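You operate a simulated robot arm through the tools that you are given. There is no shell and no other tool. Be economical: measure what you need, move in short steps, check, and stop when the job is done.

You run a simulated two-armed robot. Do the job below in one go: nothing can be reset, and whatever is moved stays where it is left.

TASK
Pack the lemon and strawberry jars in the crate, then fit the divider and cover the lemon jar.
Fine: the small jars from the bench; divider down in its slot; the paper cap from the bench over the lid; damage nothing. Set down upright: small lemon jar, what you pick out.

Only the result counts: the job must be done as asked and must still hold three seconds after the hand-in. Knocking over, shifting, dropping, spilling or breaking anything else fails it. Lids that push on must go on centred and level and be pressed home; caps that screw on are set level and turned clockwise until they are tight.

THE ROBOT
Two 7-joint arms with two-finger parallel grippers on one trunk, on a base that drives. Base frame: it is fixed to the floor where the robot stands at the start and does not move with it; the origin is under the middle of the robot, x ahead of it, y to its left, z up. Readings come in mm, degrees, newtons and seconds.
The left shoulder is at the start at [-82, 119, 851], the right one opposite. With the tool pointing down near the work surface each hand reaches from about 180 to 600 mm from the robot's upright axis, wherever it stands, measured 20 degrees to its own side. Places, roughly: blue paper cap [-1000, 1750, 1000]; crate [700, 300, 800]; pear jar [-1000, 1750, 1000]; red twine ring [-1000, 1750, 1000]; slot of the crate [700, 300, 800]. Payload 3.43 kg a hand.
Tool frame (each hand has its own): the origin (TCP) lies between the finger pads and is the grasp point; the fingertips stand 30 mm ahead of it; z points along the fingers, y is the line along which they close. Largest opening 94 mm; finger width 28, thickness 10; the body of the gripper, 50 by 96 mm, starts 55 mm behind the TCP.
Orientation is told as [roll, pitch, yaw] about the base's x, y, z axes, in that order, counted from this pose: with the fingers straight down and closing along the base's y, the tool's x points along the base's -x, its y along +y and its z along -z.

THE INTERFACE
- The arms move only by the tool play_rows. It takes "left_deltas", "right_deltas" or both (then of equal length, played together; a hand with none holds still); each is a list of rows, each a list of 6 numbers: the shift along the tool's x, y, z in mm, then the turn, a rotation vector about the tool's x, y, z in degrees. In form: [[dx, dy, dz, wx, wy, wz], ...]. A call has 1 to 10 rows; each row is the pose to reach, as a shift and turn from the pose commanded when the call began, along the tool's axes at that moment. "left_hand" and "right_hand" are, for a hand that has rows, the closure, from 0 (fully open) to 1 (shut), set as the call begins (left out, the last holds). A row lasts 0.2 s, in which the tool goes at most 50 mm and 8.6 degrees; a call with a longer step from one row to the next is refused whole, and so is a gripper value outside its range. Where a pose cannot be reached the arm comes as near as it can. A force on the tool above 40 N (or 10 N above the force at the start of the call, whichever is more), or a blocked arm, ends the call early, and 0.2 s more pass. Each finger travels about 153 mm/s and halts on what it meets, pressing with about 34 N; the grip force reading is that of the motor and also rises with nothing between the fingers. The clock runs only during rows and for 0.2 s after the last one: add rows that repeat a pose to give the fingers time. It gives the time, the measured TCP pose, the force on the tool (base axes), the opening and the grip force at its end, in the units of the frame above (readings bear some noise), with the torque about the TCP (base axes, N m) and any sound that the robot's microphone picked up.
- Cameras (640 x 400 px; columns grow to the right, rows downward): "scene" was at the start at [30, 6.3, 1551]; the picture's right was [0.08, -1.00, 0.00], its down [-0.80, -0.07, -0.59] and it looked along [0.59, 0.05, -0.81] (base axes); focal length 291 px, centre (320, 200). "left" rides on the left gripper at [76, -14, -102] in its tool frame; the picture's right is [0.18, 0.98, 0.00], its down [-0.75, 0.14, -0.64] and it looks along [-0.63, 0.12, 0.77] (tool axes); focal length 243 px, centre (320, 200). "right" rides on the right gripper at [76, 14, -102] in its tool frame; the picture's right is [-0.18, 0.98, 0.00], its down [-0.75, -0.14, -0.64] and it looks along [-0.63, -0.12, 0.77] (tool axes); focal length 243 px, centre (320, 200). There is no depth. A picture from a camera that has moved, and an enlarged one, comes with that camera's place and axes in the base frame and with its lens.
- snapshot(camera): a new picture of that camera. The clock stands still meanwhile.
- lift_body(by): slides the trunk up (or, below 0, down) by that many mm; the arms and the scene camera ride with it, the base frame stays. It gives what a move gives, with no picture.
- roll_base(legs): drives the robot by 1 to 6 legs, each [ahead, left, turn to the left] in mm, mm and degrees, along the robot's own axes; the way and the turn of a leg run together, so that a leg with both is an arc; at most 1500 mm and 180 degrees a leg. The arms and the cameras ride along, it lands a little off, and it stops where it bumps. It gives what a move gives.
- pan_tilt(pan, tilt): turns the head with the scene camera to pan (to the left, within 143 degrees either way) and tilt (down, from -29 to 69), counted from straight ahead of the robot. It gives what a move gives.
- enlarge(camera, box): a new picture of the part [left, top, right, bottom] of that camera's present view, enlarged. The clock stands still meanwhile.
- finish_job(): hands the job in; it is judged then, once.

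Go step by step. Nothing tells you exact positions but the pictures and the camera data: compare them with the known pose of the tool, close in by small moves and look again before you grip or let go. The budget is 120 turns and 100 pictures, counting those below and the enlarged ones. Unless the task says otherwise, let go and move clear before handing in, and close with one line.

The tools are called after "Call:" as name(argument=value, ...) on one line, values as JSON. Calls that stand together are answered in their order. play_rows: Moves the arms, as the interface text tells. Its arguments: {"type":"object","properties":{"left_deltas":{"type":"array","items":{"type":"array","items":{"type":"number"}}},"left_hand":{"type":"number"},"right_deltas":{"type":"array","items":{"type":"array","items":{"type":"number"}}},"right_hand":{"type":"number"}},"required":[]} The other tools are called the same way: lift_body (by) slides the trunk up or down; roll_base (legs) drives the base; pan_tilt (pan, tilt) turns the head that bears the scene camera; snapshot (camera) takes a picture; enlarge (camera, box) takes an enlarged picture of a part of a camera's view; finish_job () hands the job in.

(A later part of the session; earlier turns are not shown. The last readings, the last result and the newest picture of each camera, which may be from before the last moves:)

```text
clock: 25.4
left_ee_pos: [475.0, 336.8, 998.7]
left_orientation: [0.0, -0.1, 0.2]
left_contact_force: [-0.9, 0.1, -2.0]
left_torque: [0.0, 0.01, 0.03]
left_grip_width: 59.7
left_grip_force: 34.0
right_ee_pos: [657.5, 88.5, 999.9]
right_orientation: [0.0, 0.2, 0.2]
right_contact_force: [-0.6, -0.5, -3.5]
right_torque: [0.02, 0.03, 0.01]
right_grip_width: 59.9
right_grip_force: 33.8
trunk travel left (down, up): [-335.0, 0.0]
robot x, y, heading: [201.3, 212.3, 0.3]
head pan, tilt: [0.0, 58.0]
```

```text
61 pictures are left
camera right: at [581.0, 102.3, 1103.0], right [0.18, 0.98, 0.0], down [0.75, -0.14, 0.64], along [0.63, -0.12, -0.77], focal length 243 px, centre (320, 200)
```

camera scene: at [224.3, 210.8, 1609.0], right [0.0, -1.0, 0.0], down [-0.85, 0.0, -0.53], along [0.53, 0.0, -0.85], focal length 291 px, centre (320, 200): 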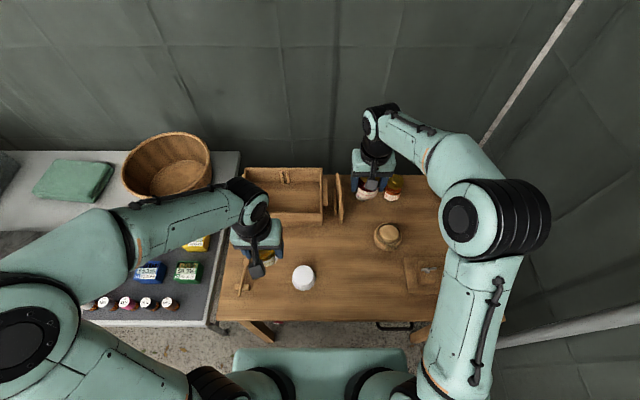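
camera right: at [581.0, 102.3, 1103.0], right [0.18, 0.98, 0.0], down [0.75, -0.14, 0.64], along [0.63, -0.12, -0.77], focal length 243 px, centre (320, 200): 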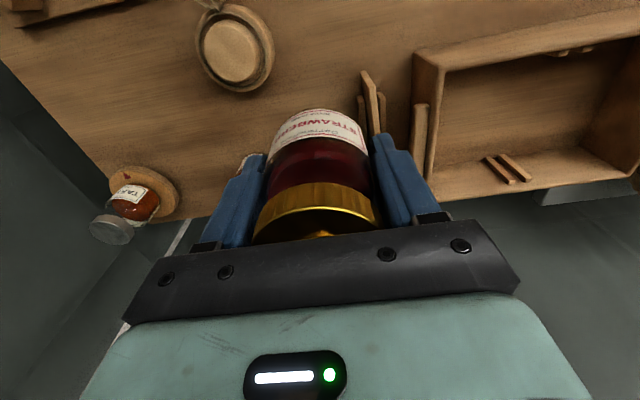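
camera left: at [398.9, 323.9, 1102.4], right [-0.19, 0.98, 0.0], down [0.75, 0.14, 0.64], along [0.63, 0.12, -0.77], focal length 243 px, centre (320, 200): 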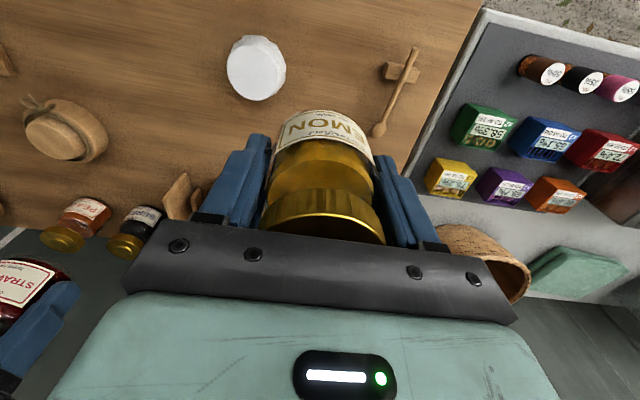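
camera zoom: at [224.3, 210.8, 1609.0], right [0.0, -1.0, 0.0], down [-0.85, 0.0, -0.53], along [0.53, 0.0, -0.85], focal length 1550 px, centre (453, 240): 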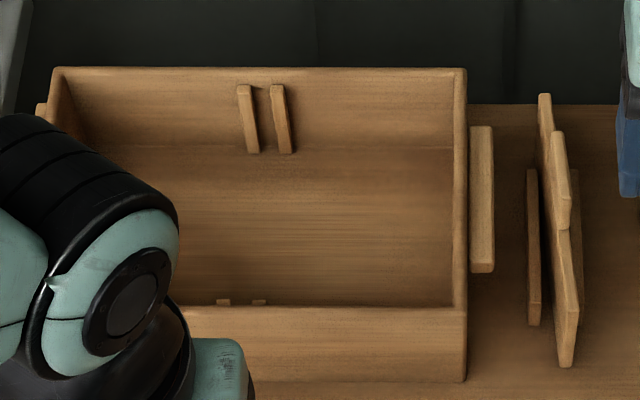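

The crate measures y 205–463, x 662–835, rim 834, slot y≈332. I carry the lemon over the left compartment, around (735, 402).

Call:
play_rows(left_deltas=[[-35, 9, 0, 0, 0, 0], [-70, 18, 0, 0, 0, 0], [-105, 27, 0, 0, 0, 0], [-140, 36, 0, 0, 0, 0], [-175, 45, 0, 0, 0, 0], [-210, 54, 0, 0, 0, 0], [-245, 63, 0, 0, 0, 0], [-260, 65, 20, 0, 0, 0], [-260, 65, 40, 0, 0, 0], [-260, 65, 40, 0, 0, 0]])

Call:
snapshot(camera="left")

Call:
snapshot(camera="scene")

```text
clock: 27.6
left_ee_pos: [734.4, 404.9, 959.1]
left_orientation: [0.0, 0.0, 0.2]
left_contact_force: [0.1, 0.4, -3.2]
left_torque: [0.02, 0.02, -0.01]
left_grip_width: 59.6
left_grip_force: 34.3
right_ee_pos: [657.7, 88.9, 999.9]
right_orientation: [0.0, 0.1, 0.1]
right_contact_force: [-0.2, -0.5, -3.3]
right_torque: [-0.01, -0.04, -0.02]
right_grip_width: 59.9
right_grip_force: 34.5
trunk travel left (down, up): [-335.0, 0.0]
robot x, y, heading: [200.4, 208.0, 0.3]
head pan, tilt: [0.0, 58.0]
```

```text
60 pictures are left
camera left: at [658.1, 390.8, 1063.0], right [-0.19, 0.98, 0.0], down [0.75, 0.14, 0.64], along [0.63, 0.12, -0.77], focal length 243 px, centre (320, 200)
```

left: 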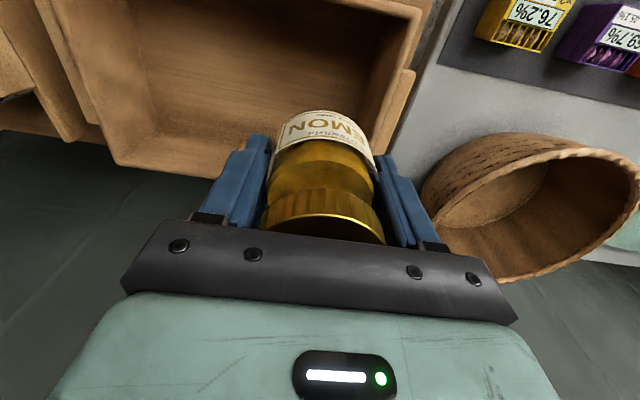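

```text
59 pictures are left
camera scene: at [224.5, 210.6, 1609.0], right [0.0, -1.0, 0.0], down [-0.85, 0.0, -0.53], along [0.53, 0.0, -0.85], focal length 291 px, centre (320, 200)
```

scene: 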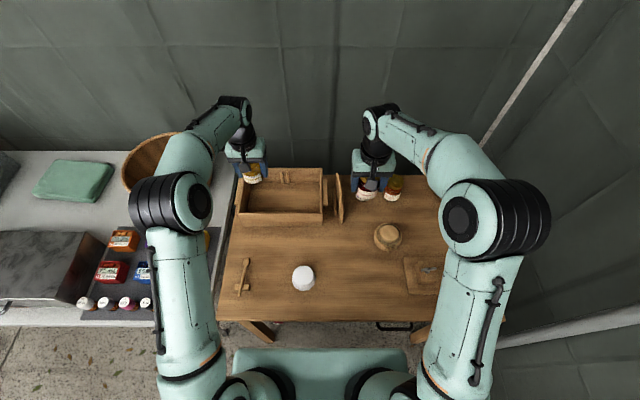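

The lemon hangs over the left compartment. I shift it to y≈400 and lower it gently.

Call:
play_rows(left_deltas=[[0, -5, 20, 0, 0, 0], [0, -5, 40, 0, 0, 0], [0, -5, 60, 0, 0, 0], [0, -5, 80, 0, 0, 0], [0, -5, 100, 0, 0, 0], [0, -5, 120, 0, 0, 0], [0, -5, 138, 0, 0, 0], [0, -5, 142, 0, 0, 0], [0, -5, 142, 0, 0, 0]])

Call:
enlarge(camera="scene", box=[215, 145, 355, 232])

Call:
snapshot(camera="left")

```text
clock: 29.6
left_ee_pos: [733.5, 398.0, 816.3]
left_orientation: [0.0, 0.0, 0.1]
left_contact_force: [-0.2, 0.4, -3.8]
left_torque: [-0.04, -0.01, 0.0]
left_grip_width: 59.7
left_grip_force: 33.9
right_ee_pos: [657.7, 89.6, 1001.2]
right_orientation: [0.0, 0.1, 0.2]
right_contact_force: [-0.6, 0.5, -2.7]
right_torque: [0.0, 0.01, -0.01]
right_grip_width: 60.0
right_grip_force: 34.7
trunk travel left (down, up): [-335.0, 0.0]
robot x, y, heading: [203.1, 209.0, 0.3]
head pan, tilt: [0.0, 58.0]
```

```text
4.57 times, centred on (285, 188) of scene
camera zoom: at [224.4, 210.7, 1609.0], right [0.0, -1.0, 0.0], down [-0.85, 0.0, -0.53], along [0.53, 0.0, -0.85], focal length 1328 px, centre (480, 253)
```

zoom: 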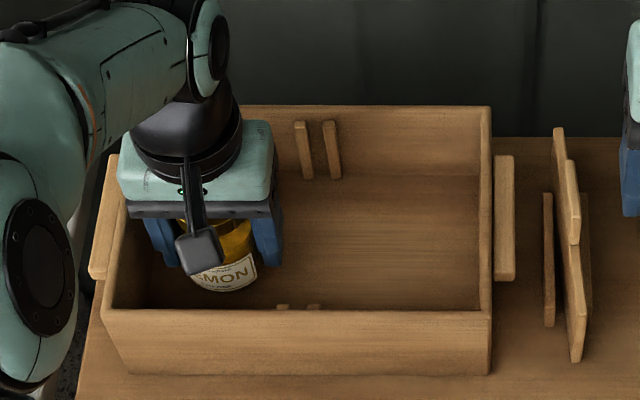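

```text
57 pictures are left
camera left: at [658.9, 383.8, 920.4], right [-0.19, 0.98, 0.0], down [0.75, 0.14, 0.64], along [0.63, 0.12, -0.77], focal length 243 px, centre (320, 200)
```

left: 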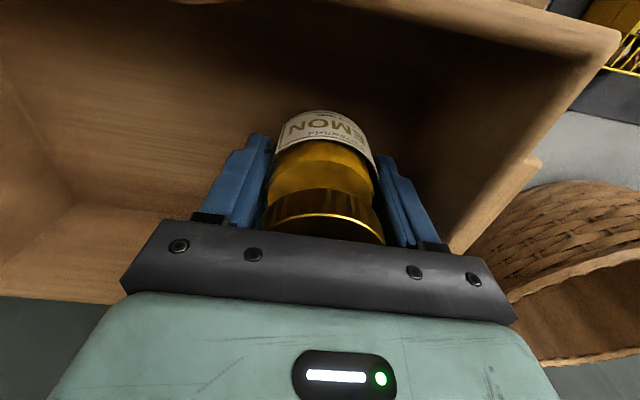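

No contact yet at 816; I lower in tiny steps.

Call:
play_rows(left_deltas=[[0, 0, 2, 0, 0, 0], [0, 0, 4, 0, 0, 0], [0, 0, 6, 0, 0, 0], [0, 0, 6, 0, 0, 0]])

```text
clock: 30.6
left_ee_pos: [734.5, 397.7, 810.8]
left_orientation: [0.1, 0.1, 0.0]
left_contact_force: [-0.6, 0.1, -2.9]
left_torque: [0.0, -0.01, 0.0]
left_grip_width: 59.5
left_grip_force: 34.0
right_ee_pos: [657.7, 87.6, 1000.1]
right_orientation: [-0.1, 0.1, 0.2]
right_contact_force: [0.5, 0.4, -3.1]
right_torque: [-0.02, -0.02, 0.01]
right_grip_width: 60.4
right_grip_force: 33.3
trunk travel left (down, up): [-335.0, 0.0]
robot x, y, heading: [199.1, 212.4, 0.3]
head pan, tilt: [0.0, 58.0]
```

Call:
play_rows(left_deltas=[[0, 0, 1.5, 0, 0, 0], [0, 0, 3, 0, 0, 0], [0, 0, 3, 0, 0, 0]])

```text
clock: 31.4
left_ee_pos: [734.7, 397.6, 807.9]
left_orientation: [0.0, 0.1, 0.1]
left_contact_force: [-0.6, -0.1, -2.9]
left_torque: [-0.02, 0.0, -0.02]
left_grip_width: 59.8
left_grip_force: 33.8
right_ee_pos: [657.7, 89.3, 1001.3]
right_orientation: [0.1, 0.1, 0.3]
right_contact_force: [-0.3, -0.1, -3.0]
right_torque: [-0.01, -0.01, -0.03]
right_grip_width: 60.0
right_grip_force: 34.1
trunk travel left (down, up): [-335.0, 0.0]
robot x, y, heading: [197.9, 212.9, 0.3]
head pan, tilt: [0.0, 58.0]
```

Call:
play_rows(left_deltas=[[0, 0, 1.5, 0, 0, 0], [0, 0, 3, 0, 0, 0], [0, 0, 3, 0, 0, 0]])

```text
clock: 32.2
left_ee_pos: [735.5, 398.4, 806.9]
left_orientation: [-0.1, -0.2, 0.0]
left_contact_force: [-1.3, 3.9, 15.8]
left_torque: [0.0, 0.37, -0.07]
left_grip_width: 59.7
left_grip_force: 33.8
right_ee_pos: [655.7, 89.2, 1001.7]
right_orientation: [0.0, 0.0, 0.2]
right_contact_force: [0.6, 0.0, -3.2]
right_torque: [-0.01, 0.01, 0.01]
right_grip_width: 60.1
right_grip_force: 33.4
trunk travel left (down, up): [-335.0, 0.0]
robot x, y, heading: [199.7, 209.6, 0.5]
head pan, tilt: [0.0, 58.0]
```

The lemon rests on the crate floor. I open a little and rise.

Call:
play_rows(left_deltas=[[0, 0, -1.5, 0, 0, 0], [0, 0, -1.5, 0, 0, 0], [0, 0, -1.5, 0, 0, 0], [0, 0, -20, 0, 0, 0], [0, 0, -50, 0, 0, 0], [0, 0, -90, 0, 0, 0], [0, 0, -130, 0, 0, 0], [0, 0, -160, 0, 0, 0]], left_hand=0.2)

Call:
snapshot(camera="left")

```text
clock: 34.0
left_ee_pos: [735.5, 398.1, 965.5]
left_orientation: [-0.2, 0.0, 0.1]
left_contact_force: [0.0, 0.3, -0.5]
left_torque: [-0.01, -0.06, 0.02]
left_grip_width: 75.2
left_grip_force: 0.1
right_ee_pos: [657.8, 89.1, 1001.3]
right_orientation: [-0.1, 0.1, 0.2]
right_contact_force: [-0.1, 1.0, -3.0]
right_torque: [0.02, 0.02, -0.03]
right_grip_width: 59.8
right_grip_force: 33.6
trunk travel left (down, up): [-335.0, 0.0]
robot x, y, heading: [201.9, 208.8, 0.4]
head pan, tilt: [0.0, 58.0]
```

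```text
56 pictures are left
camera left: at [660.3, 384.3, 1068.8], right [-0.19, 0.98, 0.0], down [0.75, 0.14, 0.64], along [0.63, 0.12, -0.77], focal length 243 px, centre (320, 200)
```

left: 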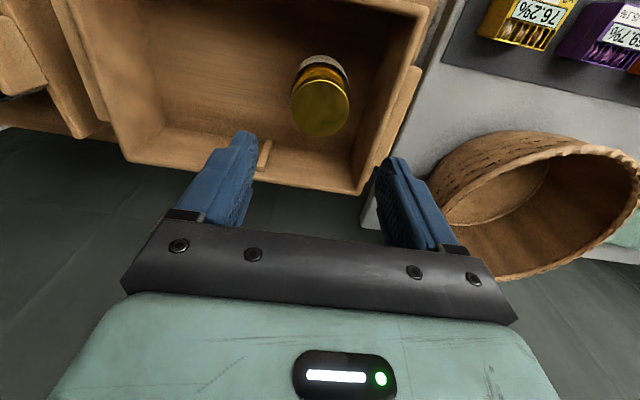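

Lemon stands upright in place. The left hand withdraws, and the right hand carries the strawberry over the right compartment.

Call:
play_rows(left_deltas=[[25, 8, -10, 0, 0, 0], [65, 12, -20, 0, 0, 0], [105, 16, -30, 0, 0, 0], [145, 20, -40, 0, 0, 0], [185, 24, -40, 0, 0, 0], [225, 30, -40, 0, 0, 0], [225, 30, -40, 0, 0, 0], [225, 30, -40, 0, 0, 0], [225, 30, -40, 0, 0, 0], [225, 30, -40, 0, 0, 0]], right_deltas=[[0, 0, 0, 0, 0, 0], [0, 0, 0, 0, 0, 0], [-20, 30, 0, 0, 0, 0], [-40, 60, 0, 0, 0, 0], [-60, 90, 0, 0, 0, 0], [-77, 120, 0, 0, 0, 0], [-77, 150, 0, 0, 0, 0], [-77, 179, 0, 0, 0, 0], [-77, 179, 40, 0, 0, 0], [-77, 179, 40, 0, 0, 0]])

Call:
snapshot(camera="right")

Call:
snapshot(camera="scene")

```text
clock: 36.2
left_ee_pos: [507.9, 430.5, 1003.0]
left_orientation: [0.0, 0.1, 0.1]
left_contact_force: [0.2, -0.3, 0.8]
left_torque: [0.01, 0.02, 0.0]
left_grip_width: 75.0
left_grip_force: 0.1
right_ee_pos: [732.1, 267.6, 961.4]
right_orientation: [0.0, 0.1, 0.1]
right_contact_force: [1.3, -0.4, -3.7]
right_torque: [-0.04, -0.01, 0.04]
right_grip_width: 60.1
right_grip_force: 34.4
trunk travel left (down, up): [-335.0, 0.0]
robot x, y, heading: [197.7, 205.8, 0.3]
head pan, tilt: [0.0, 58.0]
```

```text
55 pictures are left
camera right: at [656.1, 280.7, 1063.5], right [0.18, 0.98, 0.0], down [0.75, -0.14, 0.64], along [0.63, -0.12, -0.77], focal length 243 px, centre (320, 200)
```

right: 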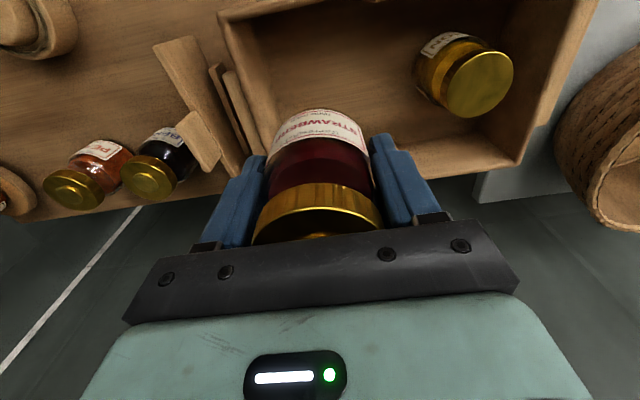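

```text
54 pictures are left
camera scene: at [224.1, 211.0, 1609.0], right [0.0, -1.0, 0.0], down [-0.85, 0.0, -0.53], along [0.53, 0.0, -0.85], focal length 291 px, centre (320, 200)
```

scene: 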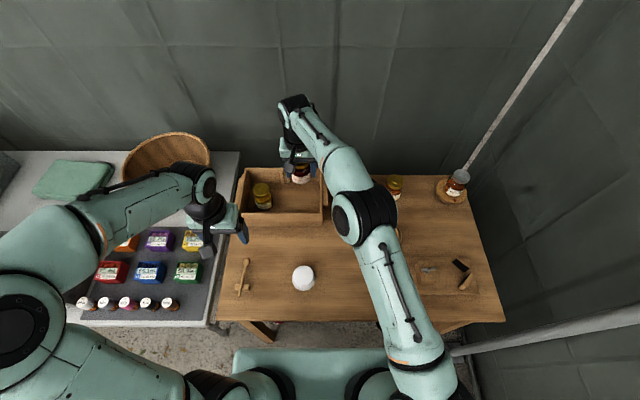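

The strawberry is over the right compartment; lowering.

Call:
play_rows(right_deltas=[[0, 0, 20, 0, 0, 0], [0, 0, 40, 0, 0, 0], [0, 0, 60, 0, 0, 0], [0, 0, 80, 0, 0, 0], [0, 0, 100, 0, 0, 0], [0, 0, 120, 0, 0, 0], [0, 0, 138, 0, 0, 0], [0, 0, 146, 0, 0, 0], [0, 0, 150, 0, 0, 0], [0, 0, 150, 0, 0, 0]])

Call:
snapshot(camera="right")

```text
clock: 38.4
left_ee_pos: [507.8, 429.1, 1002.0]
left_orientation: [-0.2, 0.0, 0.2]
left_contact_force: [0.3, 0.5, 0.6]
left_torque: [0.0, 0.02, 0.02]
left_grip_width: 75.3
left_grip_force: 0.0
right_ee_pos: [732.8, 268.6, 809.9]
right_orientation: [0.0, 0.0, 0.2]
right_contact_force: [0.7, -0.1, -3.6]
right_torque: [0.01, 0.01, 0.01]
right_grip_width: 60.1
right_grip_force: 33.9
trunk travel left (down, up): [-335.0, 0.0]
robot x, y, heading: [198.1, 210.7, 0.1]
head pan, tilt: [0.0, 58.0]
```

```text
53 pictures are left
camera right: at [657.0, 281.7, 912.9], right [0.18, 0.98, 0.0], down [0.75, -0.14, 0.64], along [0.63, -0.12, -0.77], focal length 243 px, centre (320, 200)
```

right: 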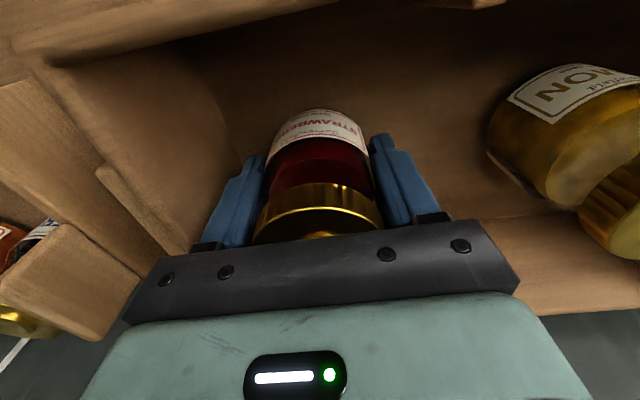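

Call:
play_rows(right_deltas=[[0, 0, 1.5, 0, 0, 0], [0, 0, 3, 0, 0, 0], [0, 0, 3, 0, 0, 0]])

```text
clock: 39.2
left_ee_pos: [506.9, 430.4, 1003.5]
left_orientation: [0.1, 0.0, 0.1]
left_contact_force: [0.2, -0.2, 0.5]
left_torque: [0.04, -0.01, 0.03]
left_grip_width: 75.3
left_grip_force: 0.0
right_ee_pos: [734.2, 267.9, 809.0]
right_orientation: [0.0, -0.1, 0.2]
right_contact_force: [-3.7, -0.6, 10.1]
right_torque: [-0.14, 0.51, 0.01]
right_grip_width: 60.0
right_grip_force: 33.7
trunk travel left (down, up): [-335.0, 0.0]
robot x, y, heading: [199.9, 212.3, 0.3]
head pan, tilt: [0.0, 58.0]
```

Contact; the strawberry is down. I release and rise.

Call:
play_rows(right_deltas=[[0, 0, -1, 0, 0, 0], [0, 0, -1, 0, 0, 0], [0, 0, -1, 0, 0, 0], [0, 0, -20, 0, 0, 0], [0, 0, -50, 0, 0, 0], [0, 0, -90, 0, 0, 0], [0, 0, -130, 0, 0, 0], [0, 0, -170, 0, 0, 0]], right_hand=0.2)

Call:
play_rows(right_deltas=[[0, -35, 0, 0, 0, 0], [0, -70, 0, 0, 0, 0], [10, -105, 0, 0, 0, 0], [50, -105, 0, 0, 0, 0], [70, -105, 0, 0, 0, 0], [70, -105, 0, 0, 0, 0]])

Call:
snapshot(camera="right")

Call:
enlarge(camera="scene", box=[215, 145, 375, 245])

```text
clock: 41.0
left_ee_pos: [507.2, 430.2, 1003.4]
left_orientation: [0.0, -0.1, 0.1]
left_contact_force: [-0.6, -0.6, -0.8]
left_torque: [-0.02, 0.0, -0.02]
left_grip_width: 75.3
left_grip_force: 0.0
right_ee_pos: [734.7, 269.2, 979.8]
right_orientation: [0.0, 0.2, 0.2]
right_contact_force: [-0.1, 0.0, 0.0]
right_torque: [-0.03, 0.0, -0.03]
right_grip_width: 75.0
right_grip_force: 0.0
trunk travel left (down, up): [-335.0, 0.0]
robot x, y, heading: [201.9, 211.9, 0.2]
head pan, tilt: [0.0, 58.0]
```

```text
clock: 42.4
left_ee_pos: [508.2, 430.7, 1003.6]
left_orientation: [0.0, 0.0, 0.0]
left_contact_force: [-1.1, 0.5, -0.1]
left_torque: [-0.02, -0.03, 0.02]
left_grip_width: 75.1
left_grip_force: 0.0
right_ee_pos: [661.7, 162.8, 979.0]
right_orientation: [0.1, 0.0, 0.2]
right_contact_force: [0.1, -0.1, 0.6]
right_torque: [0.0, -0.01, -0.02]
right_grip_width: 75.3
right_grip_force: 0.0
trunk travel left (down, up): [-335.0, 0.0]
robot x, y, heading: [199.3, 207.5, 0.4]
head pan, tilt: [0.0, 58.0]
```

```text
52 pictures are left
camera right: at [586.3, 176.6, 1081.0], right [0.18, 0.98, 0.0], down [0.75, -0.14, 0.64], along [0.63, -0.12, -0.77], focal length 243 px, centre (320, 200)
```

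right: 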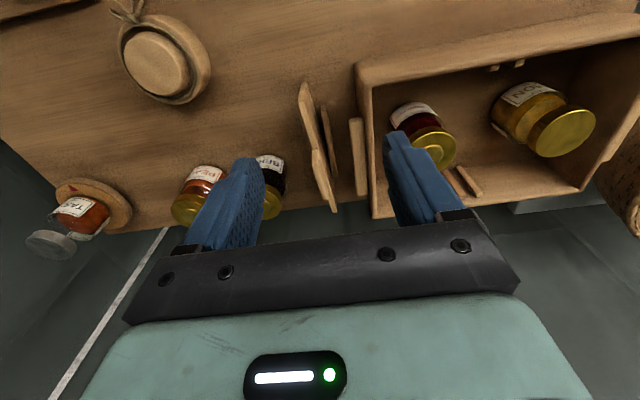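

```text
4.00 times, centred on (295, 195) of scene
camera zoom: at [224.2, 210.7, 1609.0], right [0.0, -1.0, 0.0], down [-0.85, 0.0, -0.53], along [0.53, 0.0, -0.85], focal length 1162 px, centre (420, 220)
```

zoom: 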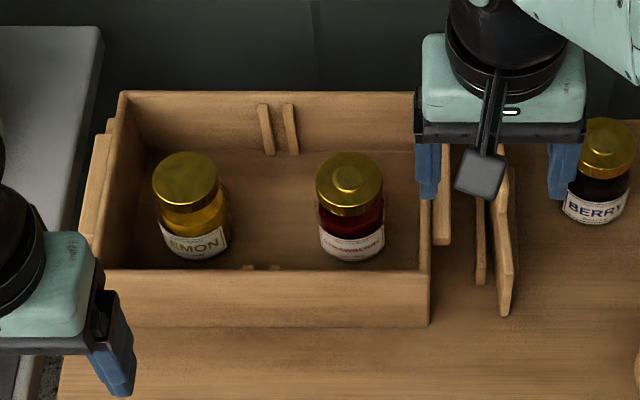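

Both jars are packed. I now look closely at the divider in its stand.

Call:
enlarge(camera="right", box=[240, 50, 480, 225])

Call:
enlarge(camera="left", box=[0, 0, 400, 250])

```text
2.29 times, centred on (360, 138) of right
camera zoom: at [586.3, 176.6, 1081.0], right [0.18, 0.98, 0.0], down [0.75, -0.14, 0.64], along [0.63, -0.12, -0.77], focal length 555 px, centre (229, 343)
```

zoom: 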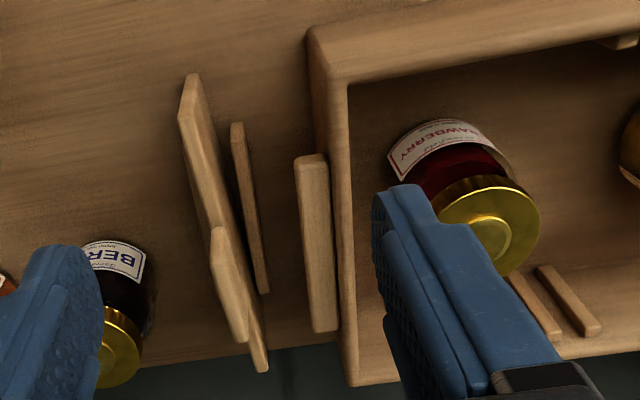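

```text
1.60 times, centred on (200, 125) of left
camera zoom: at [432.5, 415.7, 1106.8], right [-0.19, 0.98, 0.0], down [0.75, 0.14, 0.64], along [0.63, 0.12, -0.77], focal length 388 px, centre (512, 320)
```

zoom: 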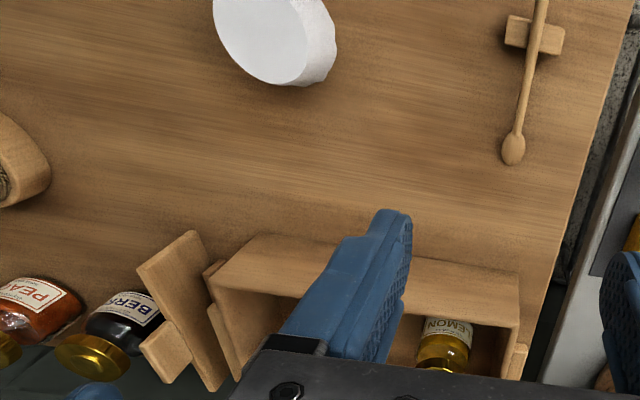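

The divider is a thin board about x 672–836 standing at y≈140–150 with a tab on top (about x 726–785, top z≈850). I move the right hand above it for a closer look.

Call:
play_rows(right_deltas=[[-20, -5, 10, 0, 0, 0], [-40, -10, 20, 0, 0, 0], [-60, -15, 30, 0, 0, 0], [-80, -20, 40, 0, 0, 0], [-80, -20, 40, 0, 0, 0]])

Call:
snapshot(camera="right")

Call:
enlarge(camera="right", box=[220, 40, 420, 165])

```text
clock: 43.6
left_ee_pos: [508.0, 430.2, 1002.3]
left_orientation: [-0.1, 0.0, 0.1]
left_contact_force: [1.4, 0.2, -0.2]
left_torque: [-0.01, 0.05, -0.04]
left_grip_width: 75.1
left_grip_force: 0.2
right_ee_pos: [744.0, 143.0, 939.6]
right_orientation: [0.0, 0.0, 0.1]
right_contact_force: [-0.3, 0.1, -0.3]
right_torque: [0.0, 0.04, 0.01]
right_grip_width: 75.0
right_grip_force: 0.0
trunk travel left (down, up): [-335.0, 0.0]
robot x, y, heading: [198.7, 212.5, 0.1]
head pan, tilt: [0.0, 58.0]
```

```text
48 pictures are left
camera right: at [668.0, 155.5, 1040.2], right [0.18, 0.98, 0.0], down [0.75, -0.14, 0.64], along [0.63, -0.12, -0.77], focal length 243 px, centre (320, 200)
```

right: 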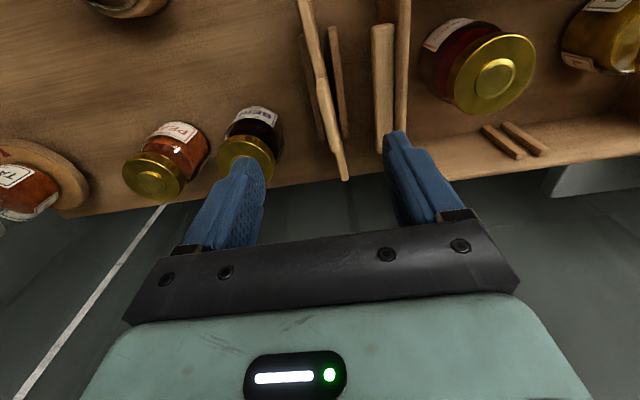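

```text
3.20 times, centred on (320, 102) of right
camera zoom: at [668.0, 155.5, 1040.2], right [0.18, 0.98, 0.0], down [0.75, -0.14, 0.64], along [0.63, -0.12, -0.77], focal length 776 px, centre (320, 512)
```

zoom: 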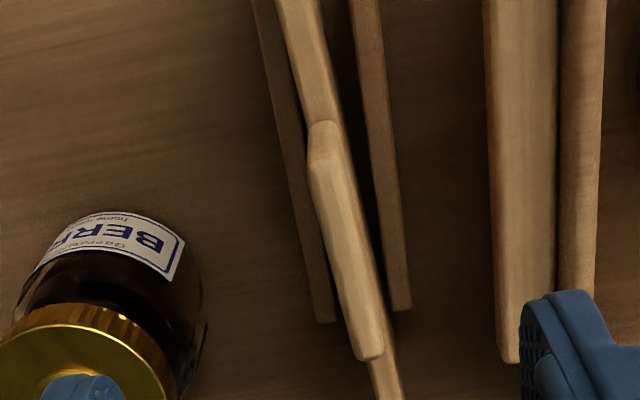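

The tab runs about x 714–770 at y≈148, turned about 2.7°. I align the hand with it and come down to look again.

Call:
play_rows(right_deltas=[[1, 3, 10, 0, 0, -1.5], [2, 5, 20, 0, 0, -2.7], [2, 5, 35, 0, 0, -2.7], [2, 5, 45, 0, 0, -2.7], [2, 5, 45, 0, 0, -2.7]], right_hand=0.57)

Call:
snapshot(camera="right")

Call:
enlarge(camera="right", box=[220, 60, 420, 245])

```text
clock: 44.8
left_ee_pos: [507.2, 430.7, 1002.9]
left_orientation: [0.0, 0.0, 0.2]
left_contact_force: [-0.3, 0.4, -0.6]
left_torque: [0.0, 0.0, 0.01]
left_grip_width: 75.1
left_grip_force: 0.0
right_ee_pos: [741.1, 147.6, 893.3]
right_orientation: [-0.1, 0.0, 2.7]
right_contact_force: [0.4, -0.2, -0.1]
right_torque: [-0.01, 0.01, -0.01]
right_grip_width: 40.3
right_grip_force: 0.2
trunk travel left (down, up): [-335.0, 0.0]
robot x, y, heading: [198.3, 210.8, 0.3]
head pan, tilt: [0.0, 58.0]
```

```text
46 pictures are left
camera right: at [665.2, 157.6, 996.0], right [0.14, 0.99, 0.0], down [0.76, -0.1, 0.64], along [0.64, -0.09, -0.77], focal length 243 px, centre (320, 200)
```

right: 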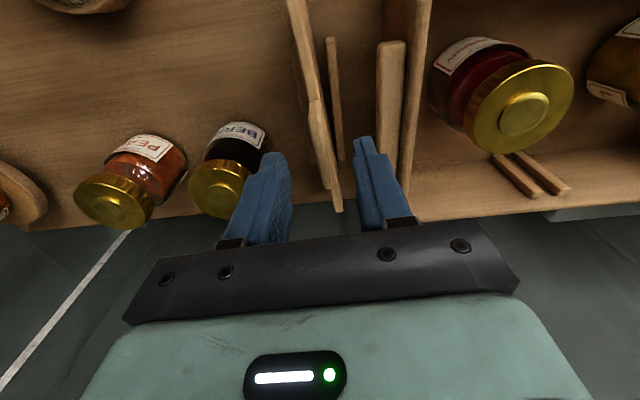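

```text
2.16 times, centred on (320, 152) of right
camera zoom: at [665.2, 157.6, 996.0], right [0.14, 0.99, 0.0], down [0.76, -0.1, 0.64], along [0.64, -0.09, -0.77], focal length 525 px, centre (320, 303)
```

zoom: 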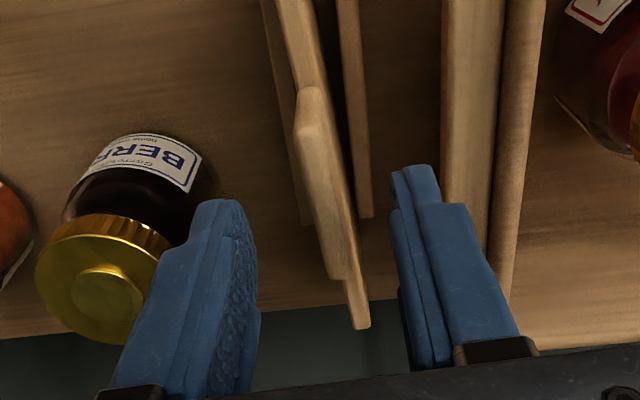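

Tab centre at (745, 148), well between the fingers. I descend to z≈843 and grip.

Call:
play_rows(right_deltas=[[-2, 0, 15, 0, 0, 0.7], [-4, 0, 30, 0, 0, 0.7], [-4, 0, 45, 0, 0, 0.7], [-4, 0, 50, 0, 0, 0.7], [-4, 0, 50, 0, 0, 0.7]])

Call:
snapshot(camera="right")

Call:
enlarge(camera="scene", box=[295, 155, 415, 230])

```text
clock: 46.0
left_ee_pos: [508.3, 429.5, 1003.7]
left_orientation: [-0.1, 0.0, 0.0]
left_contact_force: [0.6, 0.1, -0.4]
left_torque: [-0.02, -0.02, 0.0]
left_grip_width: 75.1
left_grip_force: 0.0
right_ee_pos: [744.6, 148.9, 844.2]
right_orientation: [0.0, 0.0, 2.1]
right_contact_force: [1.2, -0.2, -0.2]
right_torque: [-0.03, 0.03, 0.02]
right_grip_width: 40.5
right_grip_force: 0.0
trunk travel left (down, up): [-335.0, 0.0]
robot x, y, heading: [201.8, 209.5, 0.1]
head pan, tilt: [0.0, 58.0]
```

```text
44 pictures are left
camera right: at [668.1, 159.1, 946.1], right [0.15, 0.99, 0.0], down [0.76, -0.11, 0.64], along [0.63, -0.09, -0.77], focal length 243 px, centre (320, 200)
```

right: 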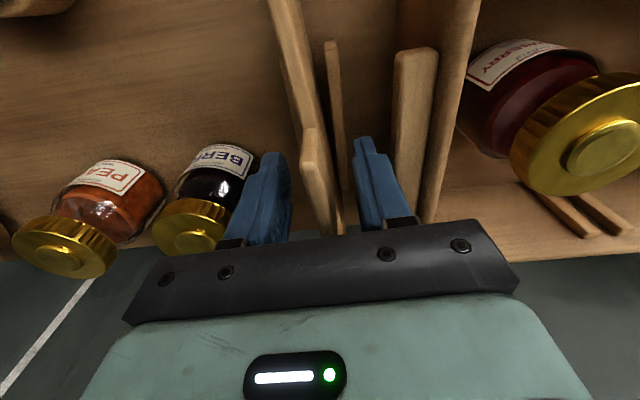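

```text
5.33 times, centred on (355, 192) of scene
camera zoom: at [223.9, 210.7, 1609.0], right [0.0, -1.0, 0.0], down [-0.85, 0.0, -0.53], along [0.53, 0.0, -0.85], focal length 1550 px, centre (133, 240)
```

zoom: 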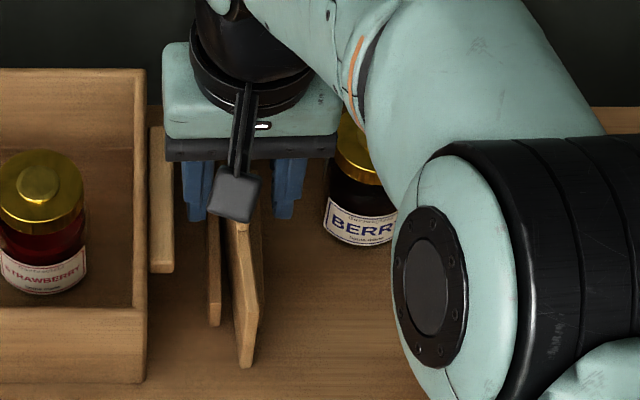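

Call:
play_rows(right_deltas=[[0, 0, 0, 0, 0, 0], [0, 0, 0, 0, 0, 0], [0, 0, 0, 0, 0, 0], [0, 0, 0, 0, 0, 0]], right_hand=1)

Call:
snapshot(camera="right")

```text
clock: 47.0
left_ee_pos: [507.6, 429.0, 1003.5]
left_orientation: [0.0, 0.0, 0.1]
left_contact_force: [0.5, -0.1, -0.5]
left_torque: [-0.01, 0.0, 0.0]
left_grip_width: 75.4
left_grip_force: 0.0
right_ee_pos: [743.8, 148.2, 844.0]
right_orientation: [0.0, 0.1, 2.1]
right_contact_force: [-0.9, 0.9, 0.0]
right_torque: [0.02, -0.02, -0.05]
right_grip_width: 11.7
right_grip_force: 33.9
trunk travel left (down, up): [-335.0, 0.0]
robot x, y, heading: [197.9, 209.2, 0.4]
head pan, tilt: [0.0, 58.0]
```

```text
42 pictures are left
camera right: at [668.0, 159.2, 946.2], right [0.15, 0.99, 0.0], down [0.76, -0.11, 0.64], along [0.63, -0.09, -0.77], focal length 243 px, centre (320, 200)
```

right: 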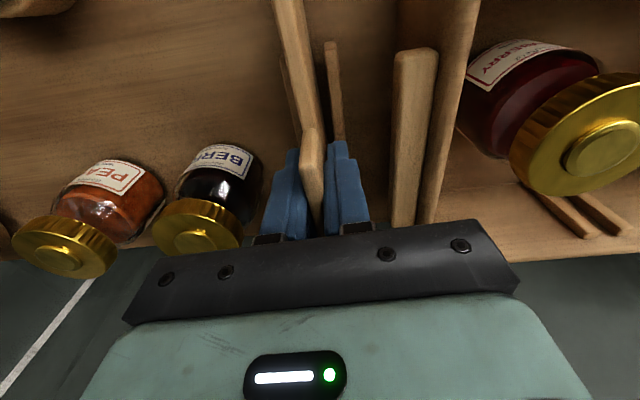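

The tab is held (11.7 mm). I lift it straight up and straighten the yaw.

Call:
play_rows(right_deltas=[[0, 0, -5, 0, 0, 0], [0, 0, -20, 0, 0, 0], [0, 0, -45, 0, 0, 0], [0, 0, -80, 0, 0, 0], [0, 0, -120, 0, 0, 0], [0, 0, -155, 0, 0, 2.1], [0, 0, -155, 0, 0, 2.1]])

Call:
snapshot(camera="right")

Call:
snapshot(camera="left")

Call:
enlarge(camera="scene", box=[225, 130, 385, 230])

```text
clock: 48.6
left_ee_pos: [508.0, 429.9, 1003.5]
left_orientation: [-0.1, 0.0, 0.1]
left_contact_force: [-0.4, 0.1, 0.8]
left_torque: [-0.04, -0.01, 0.01]
left_grip_width: 75.5
left_grip_force: 0.1
right_ee_pos: [744.6, 150.1, 1000.5]
right_orientation: [0.0, 0.1, 0.1]
right_contact_force: [0.1, 0.7, -0.1]
right_torque: [0.02, 0.0, 0.04]
right_grip_width: 11.8
right_grip_force: 33.6
trunk travel left (down, up): [-335.0, 0.0]
robot x, y, heading: [202.7, 210.6, 0.4]
head pan, tilt: [0.0, 58.0]
```

```text
41 pictures are left
camera right: at [668.1, 164.6, 1103.0], right [0.18, 0.98, 0.0], down [0.75, -0.14, 0.64], along [0.63, -0.12, -0.77], focal length 243 px, centre (320, 200)
```

right: 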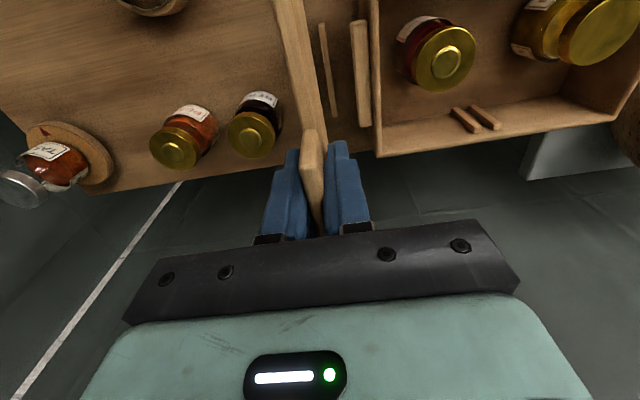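

```text
40 pictures are left
camera left: at [432.4, 415.6, 1106.8], right [-0.19, 0.98, 0.0], down [0.75, 0.14, 0.64], along [0.63, 0.12, -0.77], focal length 243 px, centre (320, 200)
```

left: 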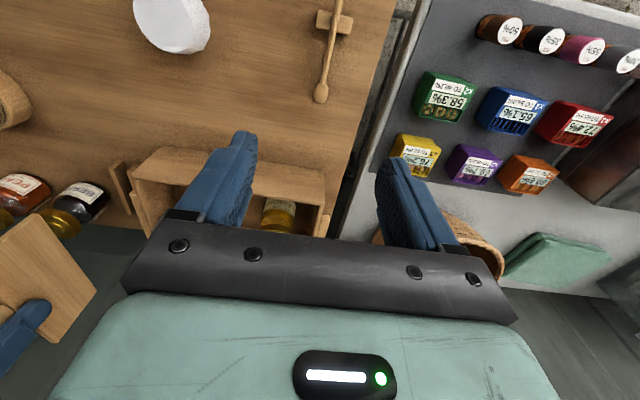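

```text
4.00 times, centred on (305, 180) of scene
camera zoom: at [224.1, 210.6, 1609.0], right [0.0, -1.0, 0.0], down [-0.85, 0.0, -0.53], along [0.53, 0.0, -0.85], focal length 1162 px, centre (380, 280)
```

zoom: 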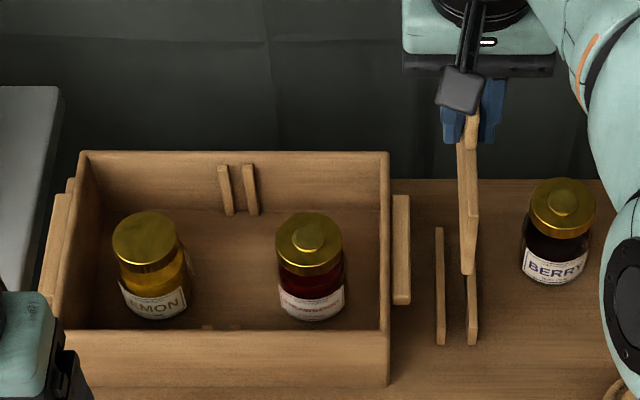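

The divider is held level. The right arm would be short of the slot, so I drive left 110 mm and then look.

Call:
roll_base(legs=[[0, 110, 0]])

Call:
play_rows(right_deltas=[[0, 20, 0, 0, 0, 0], [0, 40, 0, 0, 0, 0], [0, 60, 0, 0, 0, 0], [0, 72, 0, 0, 0, 0], [0, 72, 0, 0, 0, 0]])

Call:
snapshot(camera="right")

Call:
enlarge(camera="scene", box=[260, 130, 420, 230])

```text
clock: 49.5
left_ee_pos: [506.6, 436.2, 1003.0]
left_orientation: [0.0, 0.0, -0.2]
left_contact_force: [-1.3, 0.2, 0.8]
left_torque: [-0.02, -0.02, 0.03]
left_grip_width: 75.4
left_grip_force: 0.0
right_ee_pos: [742.6, 157.1, 1000.0]
right_orientation: [0.0, 0.0, -0.3]
right_contact_force: [0.1, 0.0, 0.0]
right_torque: [-0.01, 0.02, 0.03]
right_grip_width: 11.7
right_grip_force: 34.1
trunk travel left (down, up): [-335.0, 0.0]
robot x, y, heading: [196.8, 216.4, -0.0]
head pan, tilt: [0.0, 58.0]
stopped in leg 1: the robot was blocked; the commanded pose is now the measured one
```

```text
clock: 50.7
left_ee_pos: [507.1, 436.3, 1001.6]
left_orientation: [0.0, -0.1, -0.1]
left_contact_force: [0.2, -0.3, 1.1]
left_torque: [0.0, -0.01, -0.01]
left_grip_width: 75.3
left_grip_force: 0.1
right_ee_pos: [743.1, 230.4, 1001.6]
right_orientation: [0.0, 0.0, -0.2]
right_contact_force: [0.7, -0.6, -0.2]
right_torque: [0.0, -0.01, -0.01]
right_grip_width: 11.7
right_grip_force: 34.2
trunk travel left (down, up): [-335.0, 0.0]
robot x, y, heading: [198.9, 217.6, -0.1]
head pan, tilt: [0.0, 58.0]
```

```text
38 pictures are left
camera right: at [667.3, 243.7, 1103.2], right [0.19, 0.98, 0.0], down [0.75, -0.14, 0.64], along [0.63, -0.12, -0.77], focal length 243 px, centre (320, 200)
```

right: 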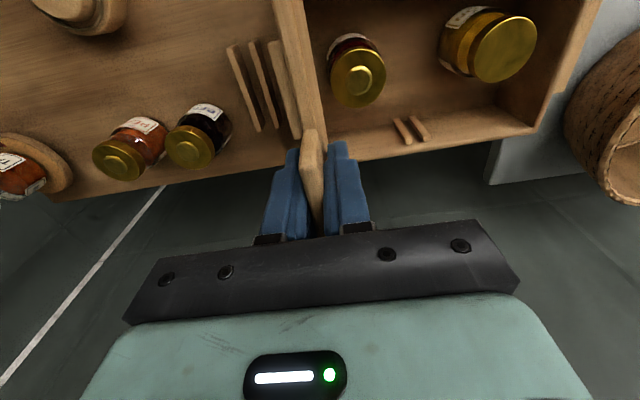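

```text
4.00 times, centred on (340, 180) of scene
camera zoom: at [222.8, 218.0, 1609.0], right [0.0, -1.0, 0.0], down [-0.85, 0.0, -0.53], along [0.53, 0.0, -0.85], focal length 1162 px, centre (240, 280)
```

zoom: 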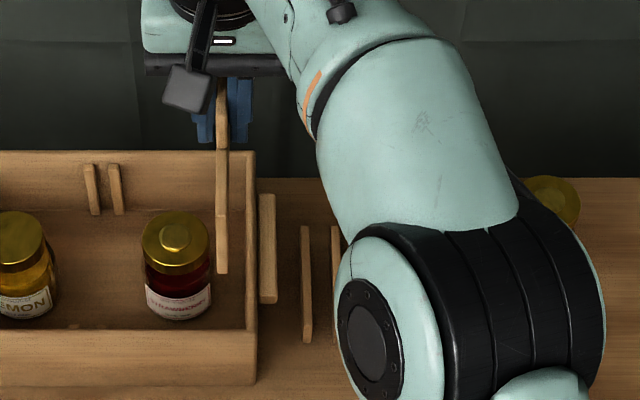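

The base is blocked at y≈217. I test whether the right arm can still reach y≈332 from here, at safe height.

Call:
play_rows(right_deltas=[[0, 20, 0, 0, 0, 0], [0, 40, 0, 0, 0, 0], [0, 60, 0, 0, 0, 0], [0, 80, 0, 0, 0, 0], [0, 102, 0, 0, 0, 0], [0, 102, 0, 0, 0, 0]])

Call:
snapshot(camera="scene")

Call:
snapshot(camera="right")

```text
clock: 52.1
left_ee_pos: [507.3, 436.4, 1003.0]
left_orientation: [-0.1, 0.0, -0.2]
left_contact_force: [0.5, -0.4, -0.8]
left_torque: [-0.01, 0.02, -0.06]
left_grip_width: 75.2
left_grip_force: 0.0
right_ee_pos: [724.6, 310.6, 998.8]
right_orientation: [0.0, -0.1, -0.2]
right_contact_force: [-0.4, 0.0, 0.2]
right_torque: [-0.03, 0.0, 0.02]
right_grip_width: 11.7
right_grip_force: 34.1
right hand out of reach, approached as far as the arm can: row 3, 4, 5, 6
trunk travel left (down, up): [-335.0, 0.0]
robot x, y, heading: [196.3, 218.9, -0.0]
head pan, tilt: [0.0, 58.0]
```

```text
36 pictures are left
camera scene: at [223.0, 218.5, 1609.0], right [0.0, -1.0, 0.0], down [-0.85, 0.0, -0.53], along [0.53, 0.0, -0.85], focal length 291 px, centre (320, 200)
```

scene: 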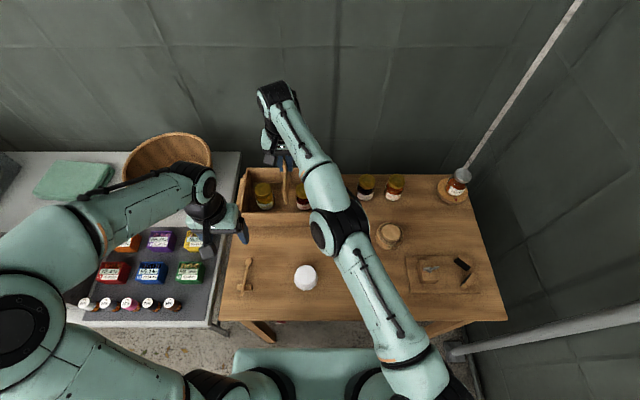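

```text
35 pictures are left
camera right: at [648.3, 325.2, 1101.0], right [0.19, 0.98, 0.0], down [0.75, -0.14, 0.64], along [0.63, -0.12, -0.77], focal length 243 px, centre (320, 200)
```

right: 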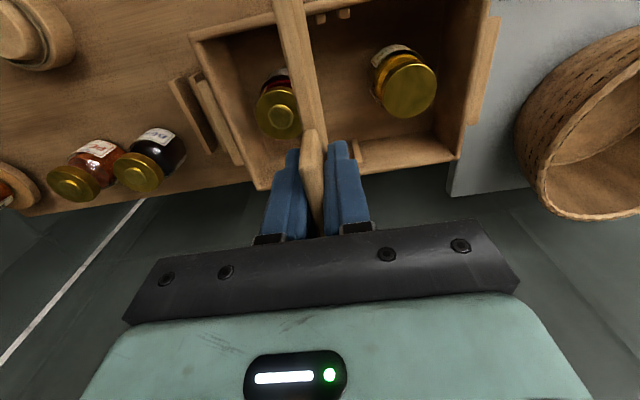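

The right arm falls ~20 mm short. I bring the hand back right, then turn the base 20° left (backing a little first), which brings the right shoulder nearer.

Call:
play_rows(right_deltas=[[10, -35, 0, 0, 0, 0], [10, -70, 0, 0, 0, 0], [10, -105, 0, 0, 0, 0], [10, -140, 0, 0, 0, 0], [10, -175, 0, 0, 0, 0], [10, -190, 0, 0, 0, 0], [10, -190, 0, 0, 0, 0]])

Call:
roll_base(legs=[[-30, 0, 0], [0, 0, 20]])

```text
clock: 53.7
left_ee_pos: [507.2, 437.0, 1003.1]
left_orientation: [-0.1, 0.0, -0.1]
left_contact_force: [0.1, -0.3, 0.2]
left_torque: [-0.04, 0.02, 0.02]
left_grip_width: 75.3
left_grip_force: 0.2
right_ee_pos: [772.2, 129.0, 1016.8]
right_orientation: [-0.1, 0.1, -0.1]
right_contact_force: [-0.4, 0.8, -1.3]
right_torque: [-0.02, 0.02, 0.01]
right_grip_width: 11.6
right_grip_force: 33.5
right hand out of reach, approached as far as the arm can: row 1, 2, 3, 4, 5, 6, 7
trunk travel left (down, up): [-335.0, 0.0]
robot x, y, heading: [197.3, 216.3, 0.0]
head pan, tilt: [0.0, 58.0]
```

```text
clock: 55.6
left_ee_pos: [383.1, 531.3, 1002.6]
left_orientation: [-0.1, 0.0, 20.3]
left_contact_force: [-0.3, 0.7, 0.2]
left_torque: [0.02, 0.01, -0.03]
left_grip_width: 75.0
left_grip_force: 0.0
right_ee_pos: [737.3, 335.7, 1014.6]
right_orientation: [0.0, 0.1, 20.3]
right_contact_force: [-0.6, 1.1, -1.1]
right_torque: [0.01, 0.02, 0.0]
right_grip_width: 11.6
right_grip_force: 34.2
trunk travel left (down, up): [-335.0, 0.0]
robot x, y, heading: [169.6, 216.0, 20.4]
head pan, tilt: [0.0, 58.0]
```

The turn worked. I move ahead along the new heading and turn the wrist back to yaw 0.

Call:
roll_base(legs=[[30, 0, 0]])

Call:
play_rows(right_deltas=[[10, 0, 0, 0, 0, 5], [20, 0, 0, 0, 0, 10], [25, 0, 0, 0, 0, 15], [25, 0, 0, 0, 0, 20.3], [25, 0, 0, 0, 0, 20.3]])

Call:
snapshot(camera="right")

```text
clock: 56.4
left_ee_pos: [409.0, 534.1, 1001.1]
left_orientation: [-0.2, 0.0, 20.3]
left_contact_force: [1.0, 0.0, 1.0]
left_torque: [0.0, -0.04, 0.0]
left_grip_width: 75.2
left_grip_force: 0.1
right_ee_pos: [765.5, 340.3, 1015.6]
right_orientation: [-0.1, 0.2, 20.1]
right_contact_force: [0.7, 0.8, -0.6]
right_torque: [-0.06, -0.01, -0.01]
right_grip_width: 11.3
right_grip_force: 33.7
trunk travel left (down, up): [-335.0, 0.0]
robot x, y, heading: [192.9, 223.4, 20.7]
head pan, tilt: [0.0, 58.0]
```

```text
clock: 57.6
left_ee_pos: [407.3, 533.3, 1003.0]
left_orientation: [0.0, 0.0, 20.3]
left_contact_force: [0.0, 0.3, 0.9]
left_torque: [-0.02, 0.01, 0.01]
left_grip_width: 75.3
left_grip_force: 0.1
right_ee_pos: [759.1, 343.3, 1021.8]
right_orientation: [-0.2, 0.1, -0.2]
right_contact_force: [0.2, 0.5, -0.5]
right_torque: [0.02, -0.02, -0.02]
right_grip_width: 11.4
right_grip_force: 34.0
right hand out of reach, approached as far as the arm can: row 1, 2, 3, 4, 5
trunk travel left (down, up): [-335.0, 0.0]
robot x, y, heading: [192.5, 222.3, 20.5]
head pan, tilt: [0.0, 58.0]
```

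```text
34 pictures are left
camera right: at [683.4, 356.8, 1124.7], right [0.19, 0.98, 0.0], down [0.75, -0.14, 0.64], along [0.63, -0.12, -0.77], focal length 243 px, centre (320, 200)
```

right: 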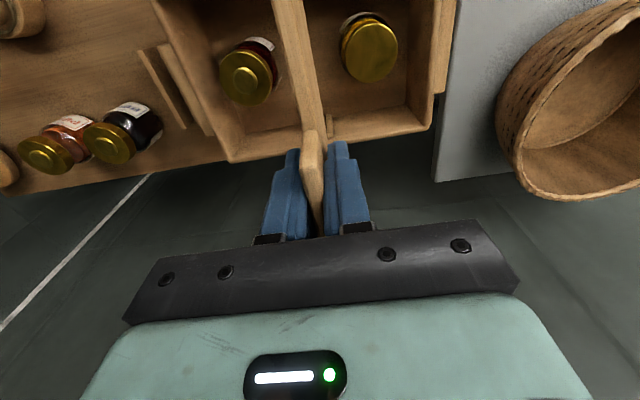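

Call:
play_rows(right_deltas=[[10, -5, 10, 0, 0, 0], [20, -10, 20, 0, 0, 0], [20, -10, 30, 0, 0, 0], [20, -10, 30, 0, 0, 0]])

```text
clock: 58.6
left_ee_pos: [409.2, 532.6, 1003.2]
left_orientation: [-0.1, 0.0, 20.3]
left_contact_force: [0.1, -0.5, -0.5]
left_torque: [-0.04, -0.01, -0.01]
left_grip_width: 74.9
left_grip_force: 0.2
right_ee_pos: [764.9, 345.7, 997.4]
right_orientation: [-0.1, 0.1, -0.1]
right_contact_force: [0.1, -0.4, -1.2]
right_torque: [0.01, -0.01, 0.04]
right_grip_width: 11.7
right_grip_force: 33.8
right hand out of reach, approached as far as the arm can: row 1, 2, 3, 4
trunk travel left (down, up): [-335.0, 0.0]
robot x, y, heading: [197.0, 222.7, 20.3]
head pan, tilt: [0.0, 58.0]
```

Call:
play_rows(right_deltas=[[20, 0, 0, 0, 0, 0], [40, 0, 0, 0, 0, 0], [40, 0, 0, 0, 0, 0]])

```text
clock: 59.4
left_ee_pos: [408.6, 532.7, 1002.5]
left_orientation: [0.0, 0.1, 20.3]
left_contact_force: [-0.6, -0.3, -0.6]
left_torque: [0.0, -0.01, 0.02]
left_grip_width: 75.1
left_grip_force: 0.1
right_ee_pos: [751.6, 360.3, 1010.3]
right_orientation: [-0.2, 0.2, -0.1]
right_contact_force: [-0.5, 0.9, -1.8]
right_torque: [0.0, 0.05, -0.01]
right_grip_width: 11.8
right_grip_force: 33.7
right hand out of reach, approached as far as the arm can: row 1, 2, 3
trunk travel left (down, up): [-335.0, 0.0]
robot x, y, heading: [192.9, 221.1, 20.5]
head pan, tilt: [0.0, 58.0]
```

Call:
play_rows(right_deltas=[[0, -20, 0, 0, 0, 0], [0, -40, 0, 0, 0, 0], [0, -60, 0, 0, 0, 0], [0, -60, 0, 0, 0, 0]])

```text
clock: 60.4
left_ee_pos: [408.3, 534.1, 1002.8]
left_orientation: [0.0, 0.1, 20.3]
left_contact_force: [-0.4, -0.3, 0.0]
left_torque: [0.0, -0.02, 0.02]
left_grip_width: 75.1
left_grip_force: 0.1
right_ee_pos: [775.7, 314.6, 1017.7]
right_orientation: [-0.1, 0.1, 0.0]
right_contact_force: [0.4, -0.2, -0.5]
right_torque: [0.01, 0.0, 0.01]
right_grip_width: 11.9
right_grip_force: 33.4
right hand out of reach, approached as far as the arm can: row 1, 2, 3, 4
trunk travel left (down, up): [-335.0, 0.0]
robot x, y, heading: [192.5, 217.5, 20.3]
head pan, tilt: [0.0, 58.0]
```

By triangulating, the commanded pose is about 60 mm too far in x; I pull it back.

Call:
play_rows(right_deltas=[[20, 0, 0, 0, 0, 0], [40, 0, 0, 0, 0, 0], [60, 0, 0, 0, 0, 0], [60, 0, 0, 0, 0, 0]])

```text
clock: 61.4
left_ee_pos: [408.3, 531.6, 1003.7]
left_orientation: [0.0, 0.1, 20.3]
left_contact_force: [-0.1, 0.1, -0.7]
left_torque: [-0.03, -0.02, 0.02]
left_grip_width: 75.3
left_grip_force: 0.0
right_ee_pos: [762.3, 333.8, 1028.2]
right_orientation: [-0.1, 0.2, 0.0]
right_contact_force: [0.7, 0.0, -0.2]
right_torque: [-0.01, -0.02, 0.02]
right_grip_width: 11.3
right_grip_force: 33.8
right hand out of reach, approached as far as the arm can: row 1, 2, 3, 4
trunk travel left (down, up): [-335.0, 0.0]
robot x, y, heading: [194.2, 223.7, 20.4]
head pan, tilt: [0.0, 58.0]
```

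Call:
play_rows(right_deltas=[[15, 0, 15, 0, 0, 0], [30, 0, 30, 0, 0, 0], [30, 0, 45, 0, 0, 0], [30, 0, 45, 0, 0, 0]])

```text
clock: 62.4
left_ee_pos: [408.4, 534.0, 1002.6]
left_orientation: [-0.2, 0.0, 20.4]
left_contact_force: [-0.2, 0.2, 0.4]
left_torque: [0.01, -0.02, 0.02]
left_grip_width: 75.3
left_grip_force: 0.2
right_ee_pos: [762.2, 350.2, 995.0]
right_orientation: [0.0, 0.1, 0.0]
right_contact_force: [0.6, 0.5, -0.7]
right_torque: [0.0, -0.04, -0.01]
right_grip_width: 11.5
right_grip_force: 33.7
right hand out of reach, approached as far as the arm can: row 1, 2, 3, 4
trunk travel left (down, up): [-335.0, 0.0]
robot x, y, heading: [196.4, 220.3, 20.7]
head pan, tilt: [0.0, 58.0]
```

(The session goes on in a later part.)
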